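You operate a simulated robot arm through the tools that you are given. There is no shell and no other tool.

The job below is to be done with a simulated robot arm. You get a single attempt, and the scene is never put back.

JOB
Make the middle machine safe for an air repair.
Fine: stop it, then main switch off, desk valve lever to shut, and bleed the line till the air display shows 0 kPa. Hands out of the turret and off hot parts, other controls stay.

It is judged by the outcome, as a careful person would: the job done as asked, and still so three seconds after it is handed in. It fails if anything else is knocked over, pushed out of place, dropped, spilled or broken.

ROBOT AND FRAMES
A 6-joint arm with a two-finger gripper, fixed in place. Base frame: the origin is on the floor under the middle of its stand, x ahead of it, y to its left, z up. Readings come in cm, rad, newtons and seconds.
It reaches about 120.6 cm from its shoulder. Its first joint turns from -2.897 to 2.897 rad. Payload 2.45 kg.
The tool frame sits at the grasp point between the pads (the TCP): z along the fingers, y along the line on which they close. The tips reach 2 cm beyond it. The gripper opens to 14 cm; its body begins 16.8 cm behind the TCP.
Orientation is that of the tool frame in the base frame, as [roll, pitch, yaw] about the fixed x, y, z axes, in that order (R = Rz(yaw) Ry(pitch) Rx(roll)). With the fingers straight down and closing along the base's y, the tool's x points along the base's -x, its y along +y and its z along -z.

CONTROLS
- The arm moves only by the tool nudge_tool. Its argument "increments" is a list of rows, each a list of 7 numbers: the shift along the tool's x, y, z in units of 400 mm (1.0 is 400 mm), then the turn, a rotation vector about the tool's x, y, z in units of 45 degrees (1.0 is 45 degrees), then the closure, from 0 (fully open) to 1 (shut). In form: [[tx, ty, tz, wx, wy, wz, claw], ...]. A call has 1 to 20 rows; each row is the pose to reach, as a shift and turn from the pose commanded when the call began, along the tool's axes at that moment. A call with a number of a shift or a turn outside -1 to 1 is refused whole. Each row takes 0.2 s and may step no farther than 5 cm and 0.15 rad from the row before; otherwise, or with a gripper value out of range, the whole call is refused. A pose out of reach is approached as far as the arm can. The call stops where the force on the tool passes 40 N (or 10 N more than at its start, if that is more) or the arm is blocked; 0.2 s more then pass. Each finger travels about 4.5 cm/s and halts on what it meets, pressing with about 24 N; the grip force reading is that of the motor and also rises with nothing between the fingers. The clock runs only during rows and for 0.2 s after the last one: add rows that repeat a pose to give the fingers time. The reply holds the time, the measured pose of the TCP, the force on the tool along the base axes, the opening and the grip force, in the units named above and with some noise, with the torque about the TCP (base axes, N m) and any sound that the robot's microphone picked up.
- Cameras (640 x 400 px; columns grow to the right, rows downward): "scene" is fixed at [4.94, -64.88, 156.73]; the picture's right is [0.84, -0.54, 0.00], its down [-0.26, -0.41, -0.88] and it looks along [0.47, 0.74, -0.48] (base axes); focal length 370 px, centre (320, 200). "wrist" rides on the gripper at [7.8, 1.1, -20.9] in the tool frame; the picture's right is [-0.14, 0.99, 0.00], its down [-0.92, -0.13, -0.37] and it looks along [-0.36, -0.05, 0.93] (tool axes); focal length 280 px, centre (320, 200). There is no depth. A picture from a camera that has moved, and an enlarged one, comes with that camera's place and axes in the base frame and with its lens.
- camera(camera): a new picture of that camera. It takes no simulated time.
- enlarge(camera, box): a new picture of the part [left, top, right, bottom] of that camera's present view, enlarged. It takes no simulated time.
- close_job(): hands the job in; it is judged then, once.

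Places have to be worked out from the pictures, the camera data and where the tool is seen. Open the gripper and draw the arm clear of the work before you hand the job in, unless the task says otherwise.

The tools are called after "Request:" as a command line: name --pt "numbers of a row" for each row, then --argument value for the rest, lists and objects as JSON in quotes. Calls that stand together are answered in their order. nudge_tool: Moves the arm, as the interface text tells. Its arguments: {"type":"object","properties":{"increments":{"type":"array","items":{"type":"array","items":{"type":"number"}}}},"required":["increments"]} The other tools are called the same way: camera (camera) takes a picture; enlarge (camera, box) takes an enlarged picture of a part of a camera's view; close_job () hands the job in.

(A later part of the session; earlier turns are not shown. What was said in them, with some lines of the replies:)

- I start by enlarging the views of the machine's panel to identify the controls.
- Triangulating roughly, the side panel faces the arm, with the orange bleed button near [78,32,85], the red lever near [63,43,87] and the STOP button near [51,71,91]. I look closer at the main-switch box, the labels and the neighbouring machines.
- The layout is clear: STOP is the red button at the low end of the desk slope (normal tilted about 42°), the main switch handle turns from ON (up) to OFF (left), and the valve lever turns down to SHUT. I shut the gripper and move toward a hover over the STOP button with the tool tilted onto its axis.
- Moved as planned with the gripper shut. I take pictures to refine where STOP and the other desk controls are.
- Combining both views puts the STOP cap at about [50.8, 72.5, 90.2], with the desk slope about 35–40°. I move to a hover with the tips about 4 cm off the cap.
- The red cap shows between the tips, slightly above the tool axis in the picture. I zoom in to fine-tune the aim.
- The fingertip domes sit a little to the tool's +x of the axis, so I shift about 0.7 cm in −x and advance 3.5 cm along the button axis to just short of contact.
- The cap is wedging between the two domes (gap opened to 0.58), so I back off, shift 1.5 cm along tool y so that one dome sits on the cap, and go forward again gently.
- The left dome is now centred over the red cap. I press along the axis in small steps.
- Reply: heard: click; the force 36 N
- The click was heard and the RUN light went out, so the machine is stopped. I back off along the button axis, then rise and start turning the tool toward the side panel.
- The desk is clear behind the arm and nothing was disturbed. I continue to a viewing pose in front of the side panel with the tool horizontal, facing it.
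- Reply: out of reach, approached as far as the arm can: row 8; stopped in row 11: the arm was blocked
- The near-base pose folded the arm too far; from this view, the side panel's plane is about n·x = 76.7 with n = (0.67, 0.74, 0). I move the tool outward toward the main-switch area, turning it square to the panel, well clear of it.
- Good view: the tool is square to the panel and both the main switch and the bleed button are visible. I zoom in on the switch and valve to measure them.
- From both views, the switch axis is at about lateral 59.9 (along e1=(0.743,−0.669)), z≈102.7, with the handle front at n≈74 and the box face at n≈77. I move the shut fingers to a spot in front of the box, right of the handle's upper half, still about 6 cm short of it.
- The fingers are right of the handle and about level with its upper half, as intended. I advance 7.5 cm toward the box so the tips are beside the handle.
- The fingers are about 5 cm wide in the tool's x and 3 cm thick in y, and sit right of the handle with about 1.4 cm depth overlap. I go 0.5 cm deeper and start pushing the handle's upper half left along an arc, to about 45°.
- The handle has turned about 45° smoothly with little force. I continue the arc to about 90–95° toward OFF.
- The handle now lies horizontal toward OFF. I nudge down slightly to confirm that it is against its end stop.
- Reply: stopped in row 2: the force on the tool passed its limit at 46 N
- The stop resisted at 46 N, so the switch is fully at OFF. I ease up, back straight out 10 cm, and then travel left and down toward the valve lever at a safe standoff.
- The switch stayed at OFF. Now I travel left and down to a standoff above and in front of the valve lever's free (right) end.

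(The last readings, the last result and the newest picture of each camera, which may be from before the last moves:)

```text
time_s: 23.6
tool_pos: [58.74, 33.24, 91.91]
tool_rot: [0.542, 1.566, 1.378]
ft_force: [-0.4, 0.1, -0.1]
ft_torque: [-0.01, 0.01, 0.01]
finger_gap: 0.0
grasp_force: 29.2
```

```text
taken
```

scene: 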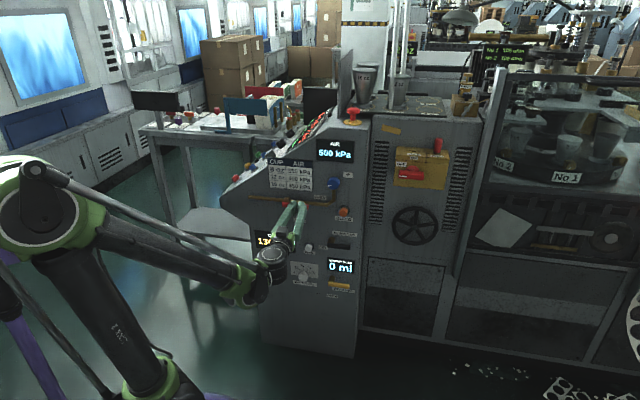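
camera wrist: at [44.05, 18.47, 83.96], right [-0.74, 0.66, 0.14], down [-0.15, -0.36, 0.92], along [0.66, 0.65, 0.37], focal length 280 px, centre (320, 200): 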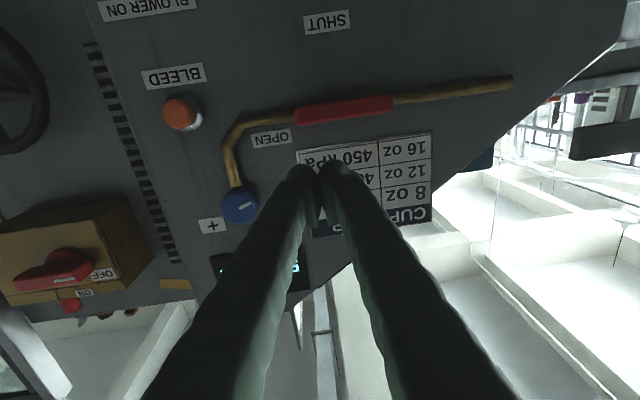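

I zoom in to measure the lever against the fingertips before going in.

Request:
enlarge --camera "wrist" --box '[220, 60, 420, 220]'

Request:
enlarge --camera "scene" --box '[250, 170, 350, 240]'

```text
2.50 times, centred on (320, 140) of wrist
camera zoom: at [44.05, 18.47, 83.96], right [-0.74, 0.66, 0.14], down [-0.15, -0.36, 0.92], along [0.66, 0.65, 0.37], focal length 701 px, centre (320, 350)
```

zoom: 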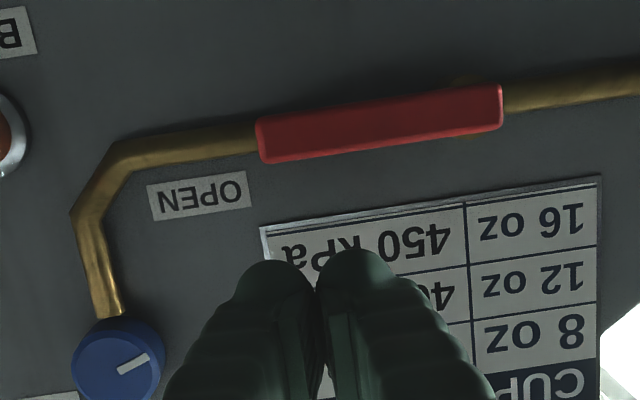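

```text
5.71 times, centred on (300, 205) of scene
camera zoom: at [4.94, -64.88, 156.73], right [0.84, -0.54, 0.0], down [-0.26, -0.41, -0.88], along [0.47, 0.74, -0.48], focal length 2112 px, centre (434, 171)
```

zoom: 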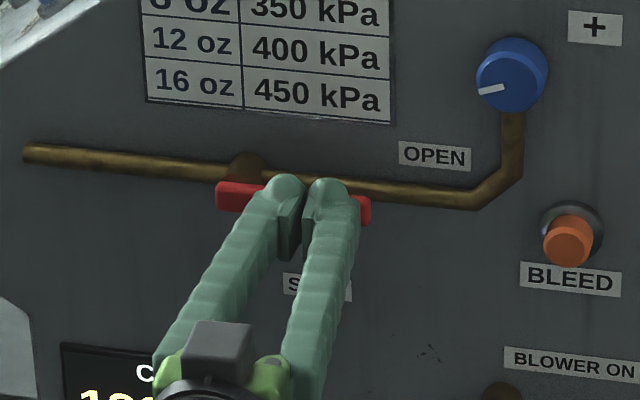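

Close triangulation gives the lever handle: z≈86.4, n≈75, from lateral 12.6 to 23.2, pivot near lateral 13.8; the panel itself is at n≈79. I advance about 10 cm so the tips are above the handle's free end, not touching it yet.

Request:
nudge_tool --pt "0 0.015 0.08 0 0 0 1" --pt "0 0.015 0.16 0 0 0 1" --pt "0 0.015 0.22 0 0 0 1" --pt "0 0.015 0.2575 0 0 0 1" --pt "0 0.015 0.2575 0 0 0 1"

Request:
enlarge --camera "wrist" --box '[200, 30, 460, 230]'

Request:
enlarge --camera "scene" --box '[250, 170, 350, 240]'

```text
time_s: 24.8
tool_pos: [65.29, 41.29, 91.8]
tool_rot: [0.551, 1.564, 1.387]
ft_force: [0.4, 0.2, 0.1]
ft_torque: [0.01, 0.02, -0.01]
finger_gap: 0.0
grasp_force: 29.2
```

```text
2.00 times, centred on (330, 130) of wrist
camera zoom: at [50.57, 26.59, 83.87], right [-0.74, 0.66, 0.14], down [-0.15, -0.36, 0.92], along [0.66, 0.66, 0.37], focal length 561 px, centre (300, 340)
```

zoom: 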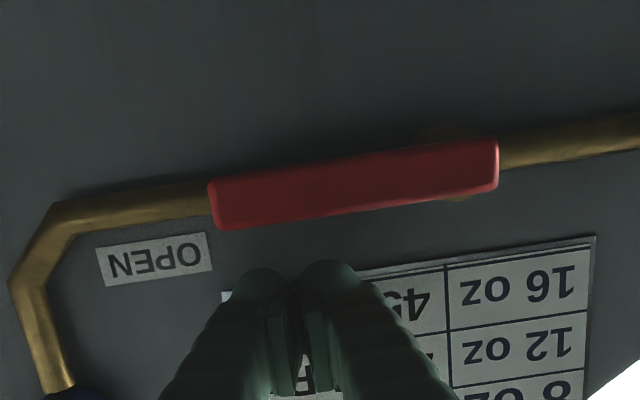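

```text
5.71 times, centred on (300, 205) of scene
camera zoom: at [4.94, -64.88, 156.73], right [0.84, -0.54, 0.0], down [-0.26, -0.41, -0.88], along [0.47, 0.74, -0.48], focal length 2112 px, centre (434, 171)
```

zoom: 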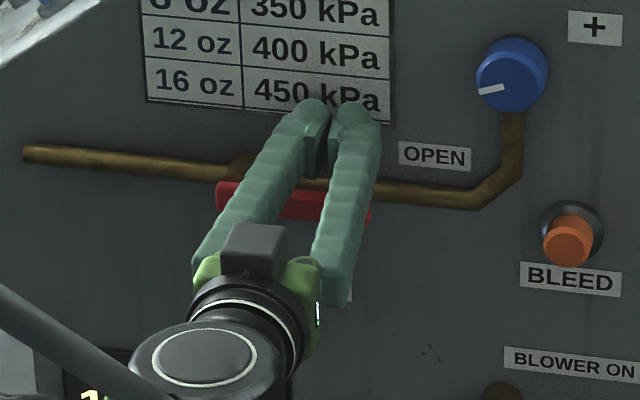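

Fingers are positioned above the handle's free end. I press down along the arc to turn the lever about 45° first.

Request:
nudge_tool --pt "0.035 0.001 0 0 0 0 1" --pt "0.0575 0.0025 0 0 0 0 1" --pt "0.0775 -0.005 0 0 0 0 1" --pt "0.097 -0.0125 0 0 0 0 1" --pt "0.119 -0.015 0 0 0 0 1" --pt "0.141 -0.0155 0 0 0 0 1" --pt "0.163 -0.012 0 0 0 0 1" --pt "0.1845 -0.005 0 0 0 0 1"

Request:
enlarge --camera "wrist" --box '[200, 30, 460, 230]'

Request:
enlarge --camera "scene" --box '[250, 170, 350, 240]'

```text
time_s: 26.6
tool_pos: [65.29, 41.16, 84.43]
tool_rot: [0.543, 1.566, 1.383]
ft_force: [0.1, -0.5, -0.3]
ft_torque: [-0.01, 0.01, -0.06]
finger_gap: 0.0
grasp_force: 28.8
```

```text
2.00 times, centred on (330, 130) of wrist
camera zoom: at [50.57, 26.51, 76.53], right [-0.74, 0.66, 0.14], down [-0.15, -0.36, 0.92], along [0.66, 0.66, 0.37], focal length 561 px, centre (300, 340)
```

zoom: 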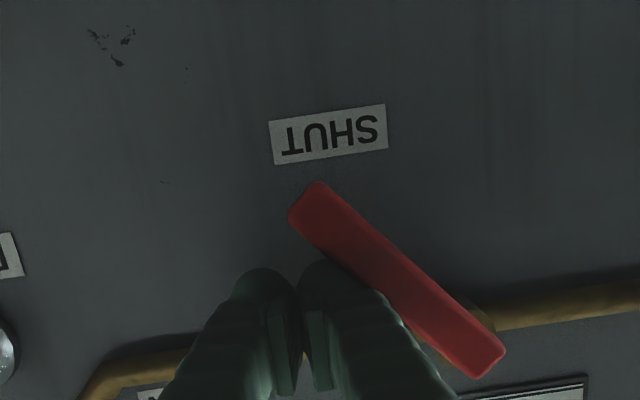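

```text
5.71 times, centred on (300, 205) of scene
camera zoom: at [4.94, -64.88, 156.73], right [0.84, -0.54, 0.0], down [-0.26, -0.41, -0.88], along [0.47, 0.74, -0.48], focal length 2112 px, centre (434, 171)
```

zoom: 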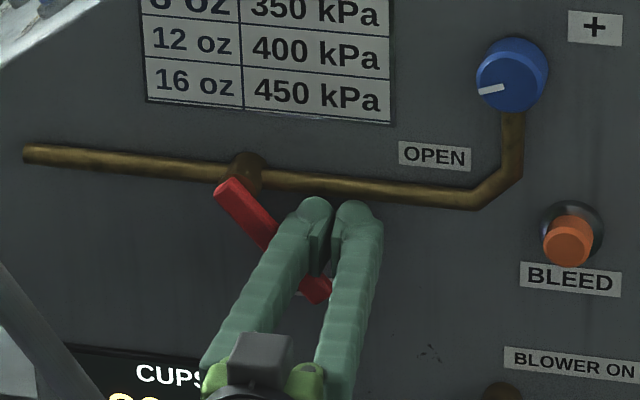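

The lever turns freely and is at about 45–50°. I continue the arc to 90°.

Request:
nudge_tool --pt "0.0194 0.009 0 0 0 0 1" --pt "0.0388 0.0228 0 0 0 0 1" --pt "0.055 0.038 0 0 0 0 1" --pt "0.0685 0.0545 0 0 0 0 1" --pt "0.08 0.072 0 0 0 0 1" --pt "0.088 0.09 0 0 0 0 1"

Request:
enlarge --camera "wrist" --box '[200, 30, 460, 230]'

Request:
enlarge --camera "scene" --box '[250, 170, 350, 240]'

```text
time_s: 28.0
tool_pos: [62.74, 43.59, 80.97]
tool_rot: [0.609, 1.563, 1.446]
ft_force: [6.5, -5.1, 3.2]
ft_torque: [0.16, 0.16, -0.03]
finger_gap: 0.0
grasp_force: 29.6
```

```text
2.00 times, centred on (330, 130) of wrist
camera zoom: at [48.02, 28.89, 73.11], right [-0.74, 0.66, 0.14], down [-0.15, -0.36, 0.92], along [0.66, 0.65, 0.37], focal length 561 px, centre (300, 340)
```

zoom: 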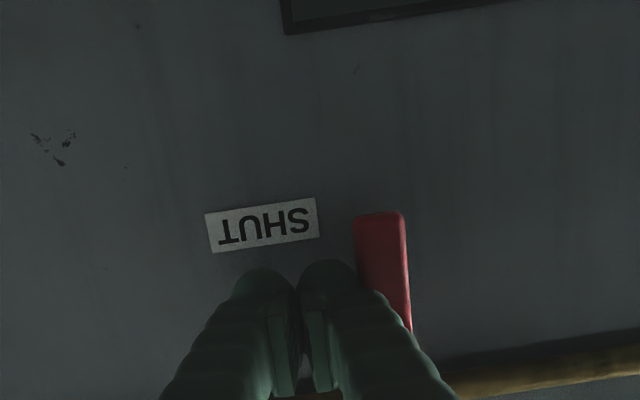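

```text
5.71 times, centred on (300, 205) of scene
camera zoom: at [4.94, -64.88, 156.73], right [0.84, -0.54, 0.0], down [-0.26, -0.41, -0.88], along [0.47, 0.74, -0.48], focal length 2112 px, centre (434, 171)
```

zoom: 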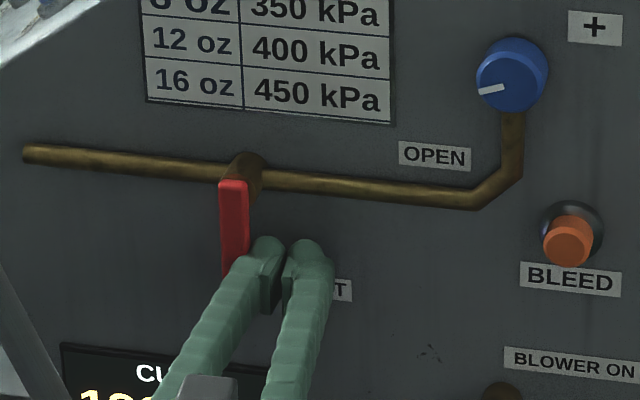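

The lever points straight down at SHUT, with about 8 N of reaction. I nudge a little more left to confirm that it is at its stop.

Request:
nudge_tool --pt "0 0.005 0 0 0 0 1" --pt "0 0.01 0 0 0 0 1"

Request:
enlarge --camera "scene" --box '[250, 170, 350, 240]'

```text
time_s: 28.6
tool_pos: [62.77, 43.71, 81.01]
tool_rot: [0.741, 1.563, 1.575]
ft_force: [30.9, -26.3, 4.8]
ft_torque: [0.43, 0.58, -0.09]
finger_gap: 0.0
grasp_force: 29.2
```

```text
5.71 times, centred on (300, 205) of scene
camera zoom: at [4.94, -64.88, 156.73], right [0.84, -0.54, 0.0], down [-0.26, -0.41, -0.88], along [0.47, 0.74, -0.48], focal length 2112 px, centre (434, 171)
```

zoom: 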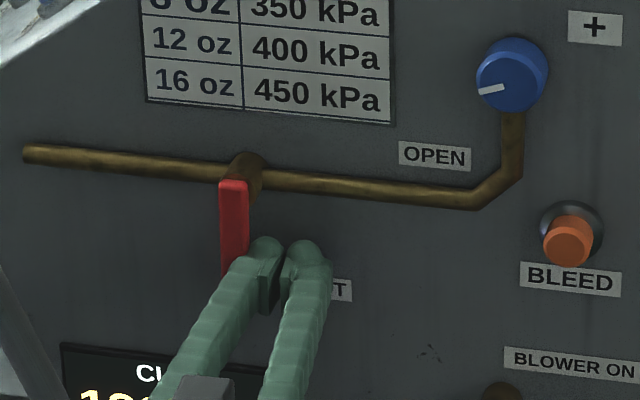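

The lever is firmly against its SHUT stop. I release it, back out, and travel right to a standoff in front of the BLEED button (lateral ≈36.4, z≈84.2, cap face n≈77).

Request:
nudge_tool --pt "0 -0.02 0 0 0 0 1" --pt "0 -0.03 -0.06 0 0 0 1" --pt "0 -0.03 -0.16 0 0 0 1" --pt "0 -0.03 -0.25 0 0 0 1" --pt "-0.016 -0.1265 -0.23 0 0 0 1" --pt "-0.032 -0.223 -0.21 0 0 0 1" --pt "-0.048 -0.3195 -0.19 0 0 0 1" --pt "-0.064 -0.416 -0.17 0 0 0 1" --pt "-0.08 -0.5125 -0.15 0 0 0 1" --pt "-0.08 -0.5125 -0.15 0 0 0 1"

Request:
camera --camera "wrist"

Request:
enlarge --camera "scene" --box '[250, 130, 390, 240]'

```text
time_s: 30.8
tool_pos: [73.59, 25.88, 84.08]
tool_rot: [0.567, 1.564, 1.403]
ft_force: [0.6, 0.1, 0.1]
ft_torque: [0.01, 0.0, 0.01]
finger_gap: 0.0
grasp_force: 29.0
```

```text
taken
camera wrist: at [58.93, 11.07, 76.06], right [-0.74, 0.66, 0.14], down [-0.15, -0.36, 0.92], along [0.66, 0.66, 0.37], focal length 280 px, centre (320, 200)
```

wrist: 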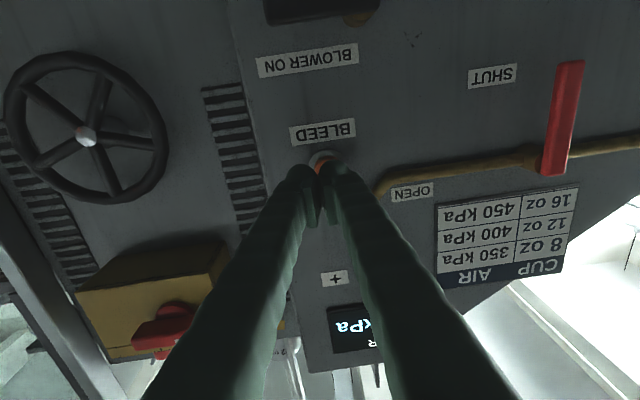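

```text
3.64 times, centred on (320, 185) of scene
camera zoom: at [4.94, -64.88, 156.73], right [0.84, -0.54, 0.0], down [-0.26, -0.41, -0.88], along [0.47, 0.74, -0.48], focal length 1344 px, centre (320, 254)
```

zoom: 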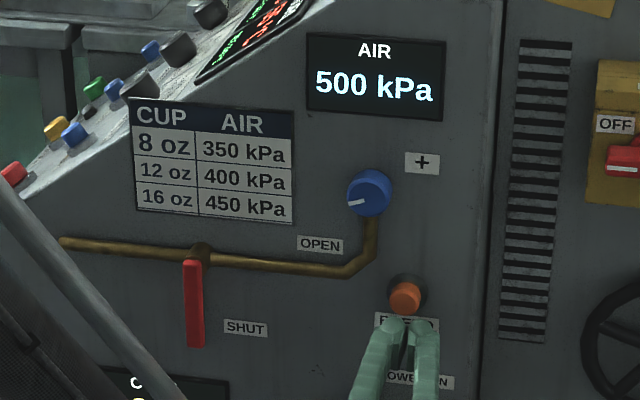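

The lever stayed at SHUT, and the air display still reads 500 kPa. I zoom in on the bleed button against the fingertips.

Request:
enlarge --camera "wrist" --box '[270, 110, 390, 230]'

Request:
enlarge --camera "scene" --box '[310, 190, 380, 250]'

```text
3.33 times, centred on (330, 170) of wrist
camera zoom: at [58.93, 11.07, 76.06], right [-0.74, 0.66, 0.14], down [-0.15, -0.36, 0.92], along [0.66, 0.66, 0.37], focal length 935 px, centre (287, 300)
```

zoom: 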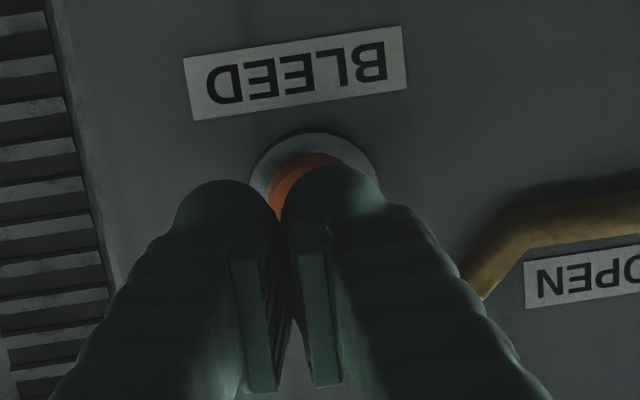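

```text
6.67 times, centred on (345, 220) of scene
camera zoom: at [4.94, -64.88, 156.73], right [0.84, -0.54, 0.0], down [-0.26, -0.41, -0.88], along [0.47, 0.74, -0.48], focal length 2464 px, centre (153, 67)
```

zoom: 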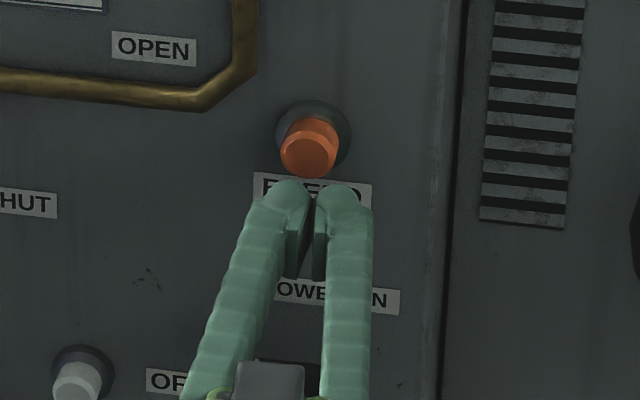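

The left dome needs about 0.5 cm to the right to centre on the cap; the gap is roughly 6 cm. I correct that and advance 5 cm.

Request:
nudge_tool --pt "-0.005 -0.0125 0.05 0 0 0 1" --pt "-0.005 -0.0125 0.1 0 0 0 1" --pt "-0.005 -0.0125 0.125 0 0 0 1" --pt "-0.005 -0.0125 0.125 0 0 0 1"

Request:
enlarge --camera "wrist" --box '[270, 110, 390, 230]'

Request:
enlarge --camera "scene" --box '[310, 190, 380, 250]'

```text
time_s: 31.8
tool_pos: [77.04, 29.16, 84.25]
tool_rot: [0.558, 1.565, 1.397]
ft_force: [0.4, -0.7, -1.7]
ft_torque: [0.03, 0.0, -0.01]
finger_gap: 0.0
grasp_force: 29.4
```

```text
3.33 times, centred on (330, 170) of wrist
camera zoom: at [62.51, 14.43, 76.4], right [-0.74, 0.66, 0.14], down [-0.15, -0.36, 0.92], along [0.66, 0.66, 0.37], focal length 935 px, centre (287, 300)
```

zoom: 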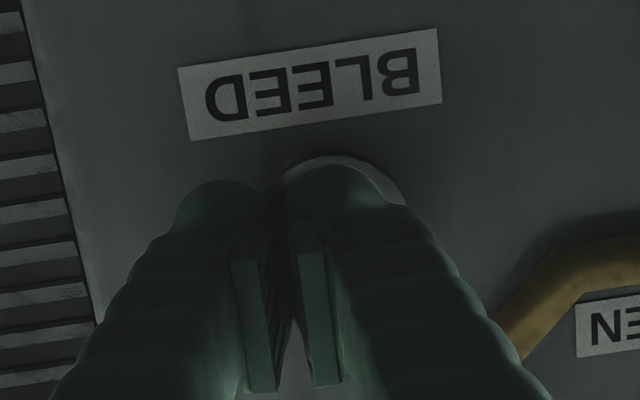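

```text
6.67 times, centred on (345, 220) of scene
camera zoom: at [4.94, -64.88, 156.73], right [0.84, -0.54, 0.0], down [-0.26, -0.41, -0.88], along [0.47, 0.74, -0.48], focal length 2464 px, centre (153, 67)
```

zoom: 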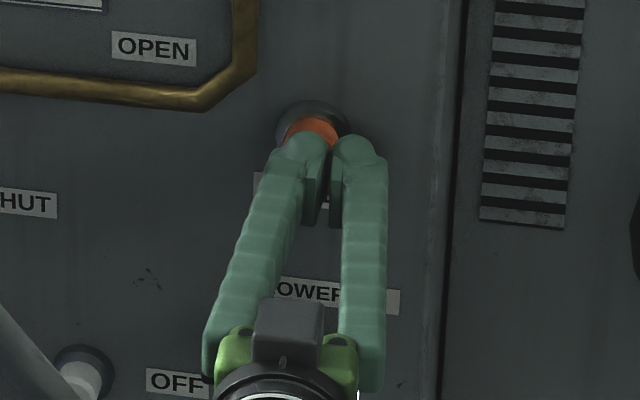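

The left dome is centred over the orange cap with about 1–2 cm to go. I press in small steps.

Request:
nudge_tool --pt "0 0 0.02 0 0 0 1" --pt "0 0 0.035 0 0 0 1" --pt "0 0 0.042 0 0 0 1" --pt "0 0 0.049 0 0 0 1" --pt "0 0 0.056 0 0 0 1"

Request:
enlarge --camera "scene" --box '[300, 130, 380, 250]'

```text
time_s: 32.5
tool_pos: [77.87, 29.86, 84.39]
tool_rot: [0.393, 1.562, 1.23]
ft_force: [-21.3, -22.2, -3.7]
ft_torque: [0.04, 0.02, 0.24]
finger_gap: 0.0
grasp_force: 28.9
heard: click
stopped in row 3: the force on the tool passed its limit at 44 N (the readings are from after the stop); the commanded pose is now the measured one
```

```text
3.33 times, centred on (340, 190) of scene
camera zoom: at [4.94, -64.88, 156.73], right [0.84, -0.54, 0.0], down [-0.26, -0.41, -0.88], along [0.47, 0.74, -0.48], focal length 1232 px, centre (253, 233)
```

zoom: 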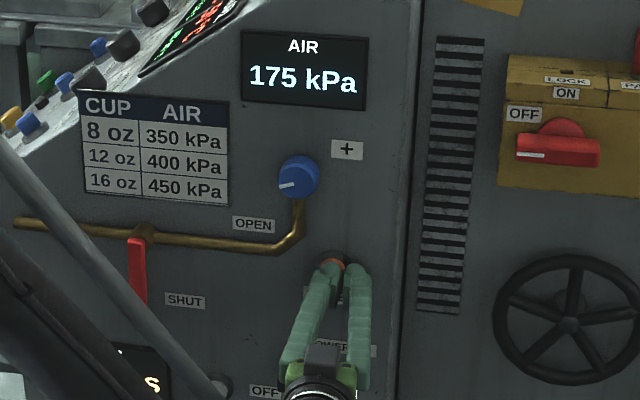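

A click was heard and the air is falling (175 kPa). I hold the button by repeating the pose for a couple of seconds.

Request:
nudge_tool --pt "0 0 0 0 0 0 1" --pt "0 0 0 0 0 0 1" --pt "0 0 0 0 0 0 1" --pt "0 0 0 0 0 0 1" --pt "0 0 0 0 0 0 1" --pt "0 0 0 0 0 0 1"

Request:
enlarge --camera "scene" --box '[300, 130, 380, 250]'

```text
time_s: 32.8
tool_pos: [78.01, 29.91, 84.36]
tool_rot: [0.45, 1.566, 1.284]
ft_force: [-25.4, -30.6, 3.4]
ft_torque: [0.02, 0.02, 0.37]
finger_gap: 0.01
grasp_force: 29.4
stopped in row 1: the force on the tool passed its limit at 45 N (the readings are from after the stop); the commanded pose is now the measured one
```

```text
3.33 times, centred on (340, 190) of scene
camera zoom: at [4.94, -64.88, 156.73], right [0.84, -0.54, 0.0], down [-0.26, -0.41, -0.88], along [0.47, 0.74, -0.48], focal length 1232 px, centre (253, 233)
```

zoom: 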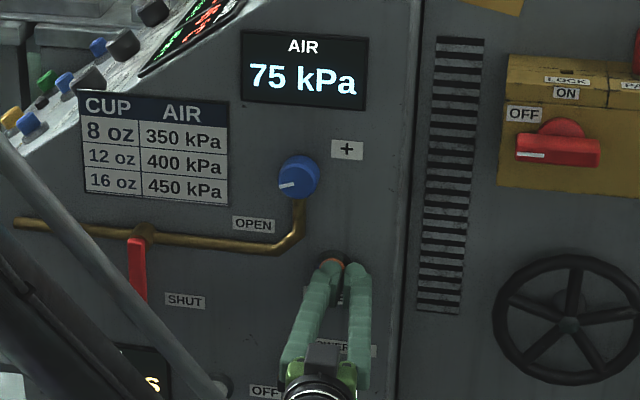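

Down to 75 kPa, but the button is bottomed out and trips the force limit. I ease back under a millimetre and keep holding.

Request:
nudge_tool --pt "0 0 -0.002 0 0 0 1" --pt "0 0 -0.002 0 0 0 1" --pt "0 0 -0.002 0 0 0 1" --pt "0 0 -0.002 0 0 0 1"

Request:
enlarge --camera "scene" --box '[300, 130, 380, 250]'

```text
time_s: 33.8
tool_pos: [78.02, 30.08, 84.34]
tool_rot: [0.444, 1.564, 1.28]
ft_force: [-23.1, -36.7, 2.5]
ft_torque: [-0.01, 0.0, 0.29]
finger_gap: 0.02
grasp_force: 29.3
```

```text
3.33 times, centred on (340, 190) of scene
camera zoom: at [4.94, -64.88, 156.73], right [0.84, -0.54, 0.0], down [-0.26, -0.41, -0.88], along [0.47, 0.74, -0.48], focal length 1232 px, centre (253, 233)
```

zoom: 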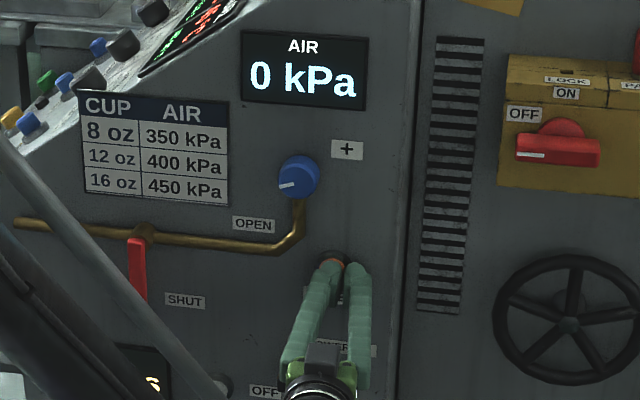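

The display shows 0 kPa. I back straight off the button and draw clear of the panel.

Request:
nudge_tool --pt "0 0 -0.02 0 0 0 1" --pt "0 0 -0.08 0 0 0 1" --pt "0 0 -0.18 0 0 0 1" --pt "0 0 -0.28 0 0 0 1" --pt "0 0 -0.36 0 0 0 1" --pt "0 0 -0.36 0 0 0 1"

Request:
camera --camera "scene"

Request:
enlarge --camera "scene" --box '[220, 120, 460, 260]'

Request:
camera --camera "wrist"

```text
time_s: 35.2
tool_pos: [68.22, 19.53, 84.0]
tool_rot: [0.526, 1.565, 1.367]
ft_force: [0.3, 0.1, 0.1]
ft_torque: [0.02, -0.01, 0.03]
finger_gap: 0.0
grasp_force: 29.5
```

```text
taken
```

scene: 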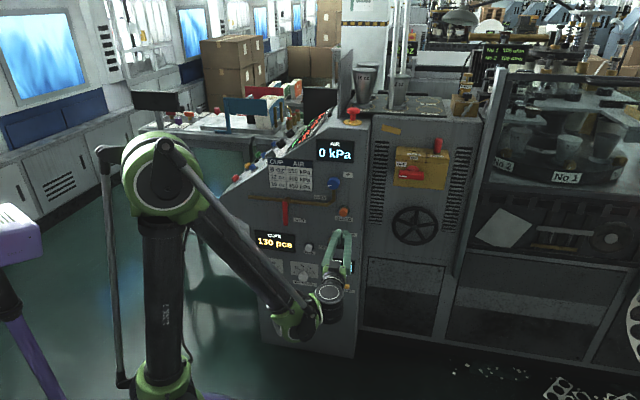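

```text
2.67 times, centred on (340, 190) of scene
camera zoom: at [4.94, -64.88, 156.73], right [0.84, -0.54, 0.0], down [-0.26, -0.41, -0.88], along [0.47, 0.74, -0.48], focal length 986 px, centre (267, 227)
```

zoom: 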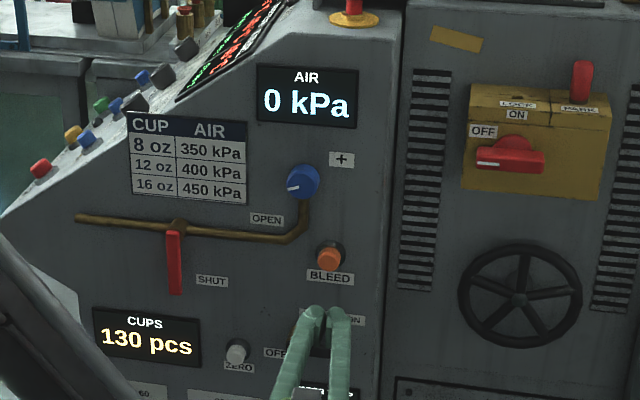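

```text
taken
camera wrist: at [53.56, 4.73, 76.14], right [-0.74, 0.66, 0.14], down [-0.15, -0.36, 0.92], along [0.66, 0.65, 0.37], focal length 280 px, centre (320, 200)
```

wrist: 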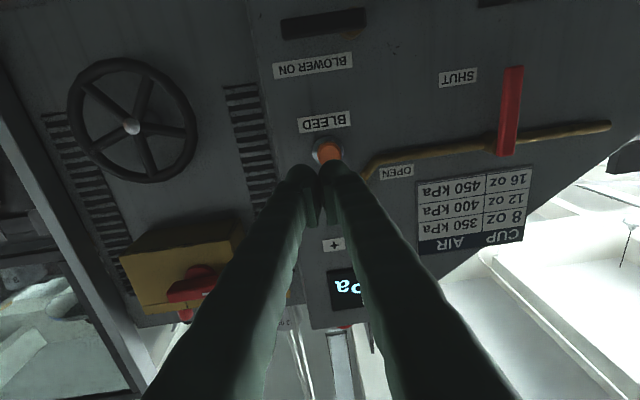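

Everything is as asked: RUN light off, main switch OFF, lever SHUT, bleed button released, display at 0 kPa, other controls unchanged. I open the gripper and draw the arm further clear.

Request:
nudge_tool --pt "-0.02 -0.01 -0.08 0 0 0 1" --pt "-0.08 -0.03 -0.16 0 0 0 1" --pt "-0.16 -0.055 -0.23 0 0 0 0" --pt "-0.24 -0.08 -0.28 0 0 0 0" --pt "-0.325 -0.1025 -0.3175 0 0 0 0" --pt "-0.325 -0.1025 -0.3175 0 0 0 0" --pt "-0.325 -0.1025 -0.3175 0 0 0 0" --pt "-0.325 -0.1025 -0.3175 0 0 0 0" --pt "-0.325 -0.1025 -0.3175 0 0 0 0" --pt "-0.325 -0.1025 -0.3175 0 0 0 0" --pt "-0.325 -0.1025 -0.3175 0 0 0 0" --pt "-0.325 -0.1025 -0.3175 0 0 0 0"

Request:
camera --camera "scene"

Request:
enlarge --camera "scene" --box '[220, 120, 460, 260]'

Request:
enlarge --camera "scene" --box '[225, 130, 305, 190]'

```text
time_s: 37.8
tool_pos: [62.93, 7.14, 97.04]
tool_rot: [0.518, 1.566, 1.355]
ft_force: [0.4, -0.4, -0.7]
ft_torque: [-0.03, -0.04, 0.0]
finger_gap: 14.01
grasp_force: 0.1
```

```text
taken
```

scene: 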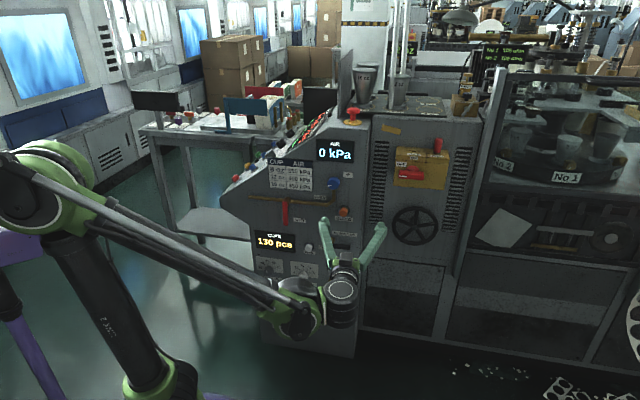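

```text
2.67 times, centred on (340, 190) of scene
camera zoom: at [4.94, -64.88, 156.73], right [0.84, -0.54, 0.0], down [-0.26, -0.41, -0.88], along [0.47, 0.74, -0.48], focal length 986 px, centre (267, 227)
```

zoom: 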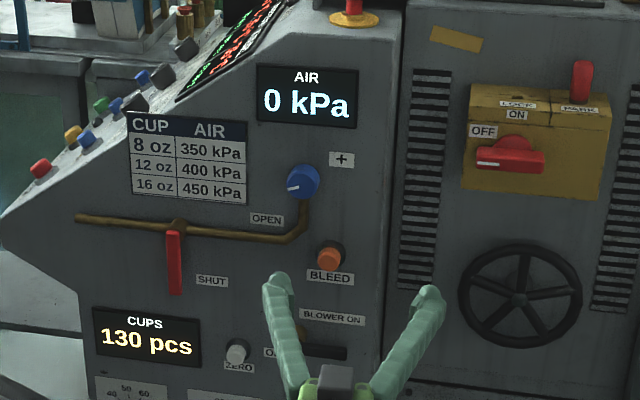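

```text
6.67 times, centred on (265, 160) of scene
camera zoom: at [4.94, -64.88, 156.73], right [0.84, -0.54, 0.0], down [-0.26, -0.41, -0.88], along [0.47, 0.74, -0.48], focal length 2464 px, centre (687, 467)
```

zoom: 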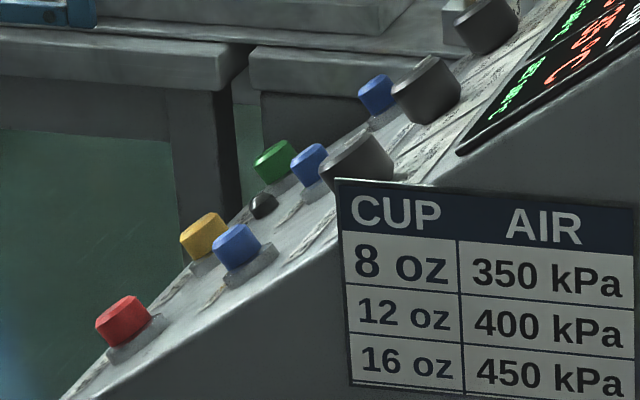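

The air display has held 0 kPa for about 4 s, the RUN lamp is dark and the cup count is steady at 130. The main switch is at OFF, the lever is at SHUT, and the arm is clear with its gripper open, so I hand the job in.

Request:
close_job

```text
The job is handed in.
```

The middle machine is safe for the air repair, done in the order you gave:

1. **Stopped:** I pressed the STOP button on the desk. It clicked, the RUN lamp went out and the cup count has stayed at 130.
2. **Main switch:** it is at OFF, hard against its end stop.
3. **Desk valve lever:** it points straight down at SHUT, also against its stop.
4. **Line bled:** I held BLEED until the air display read 0 kPa. It still read 0 about four seconds after I let go.

I moved no other control, including the red PARK handle on the switch box, so the main switch is off but not locked. The arm stayed out of the turret and off the hot parts. It is now clear of the panel with the gripper open.
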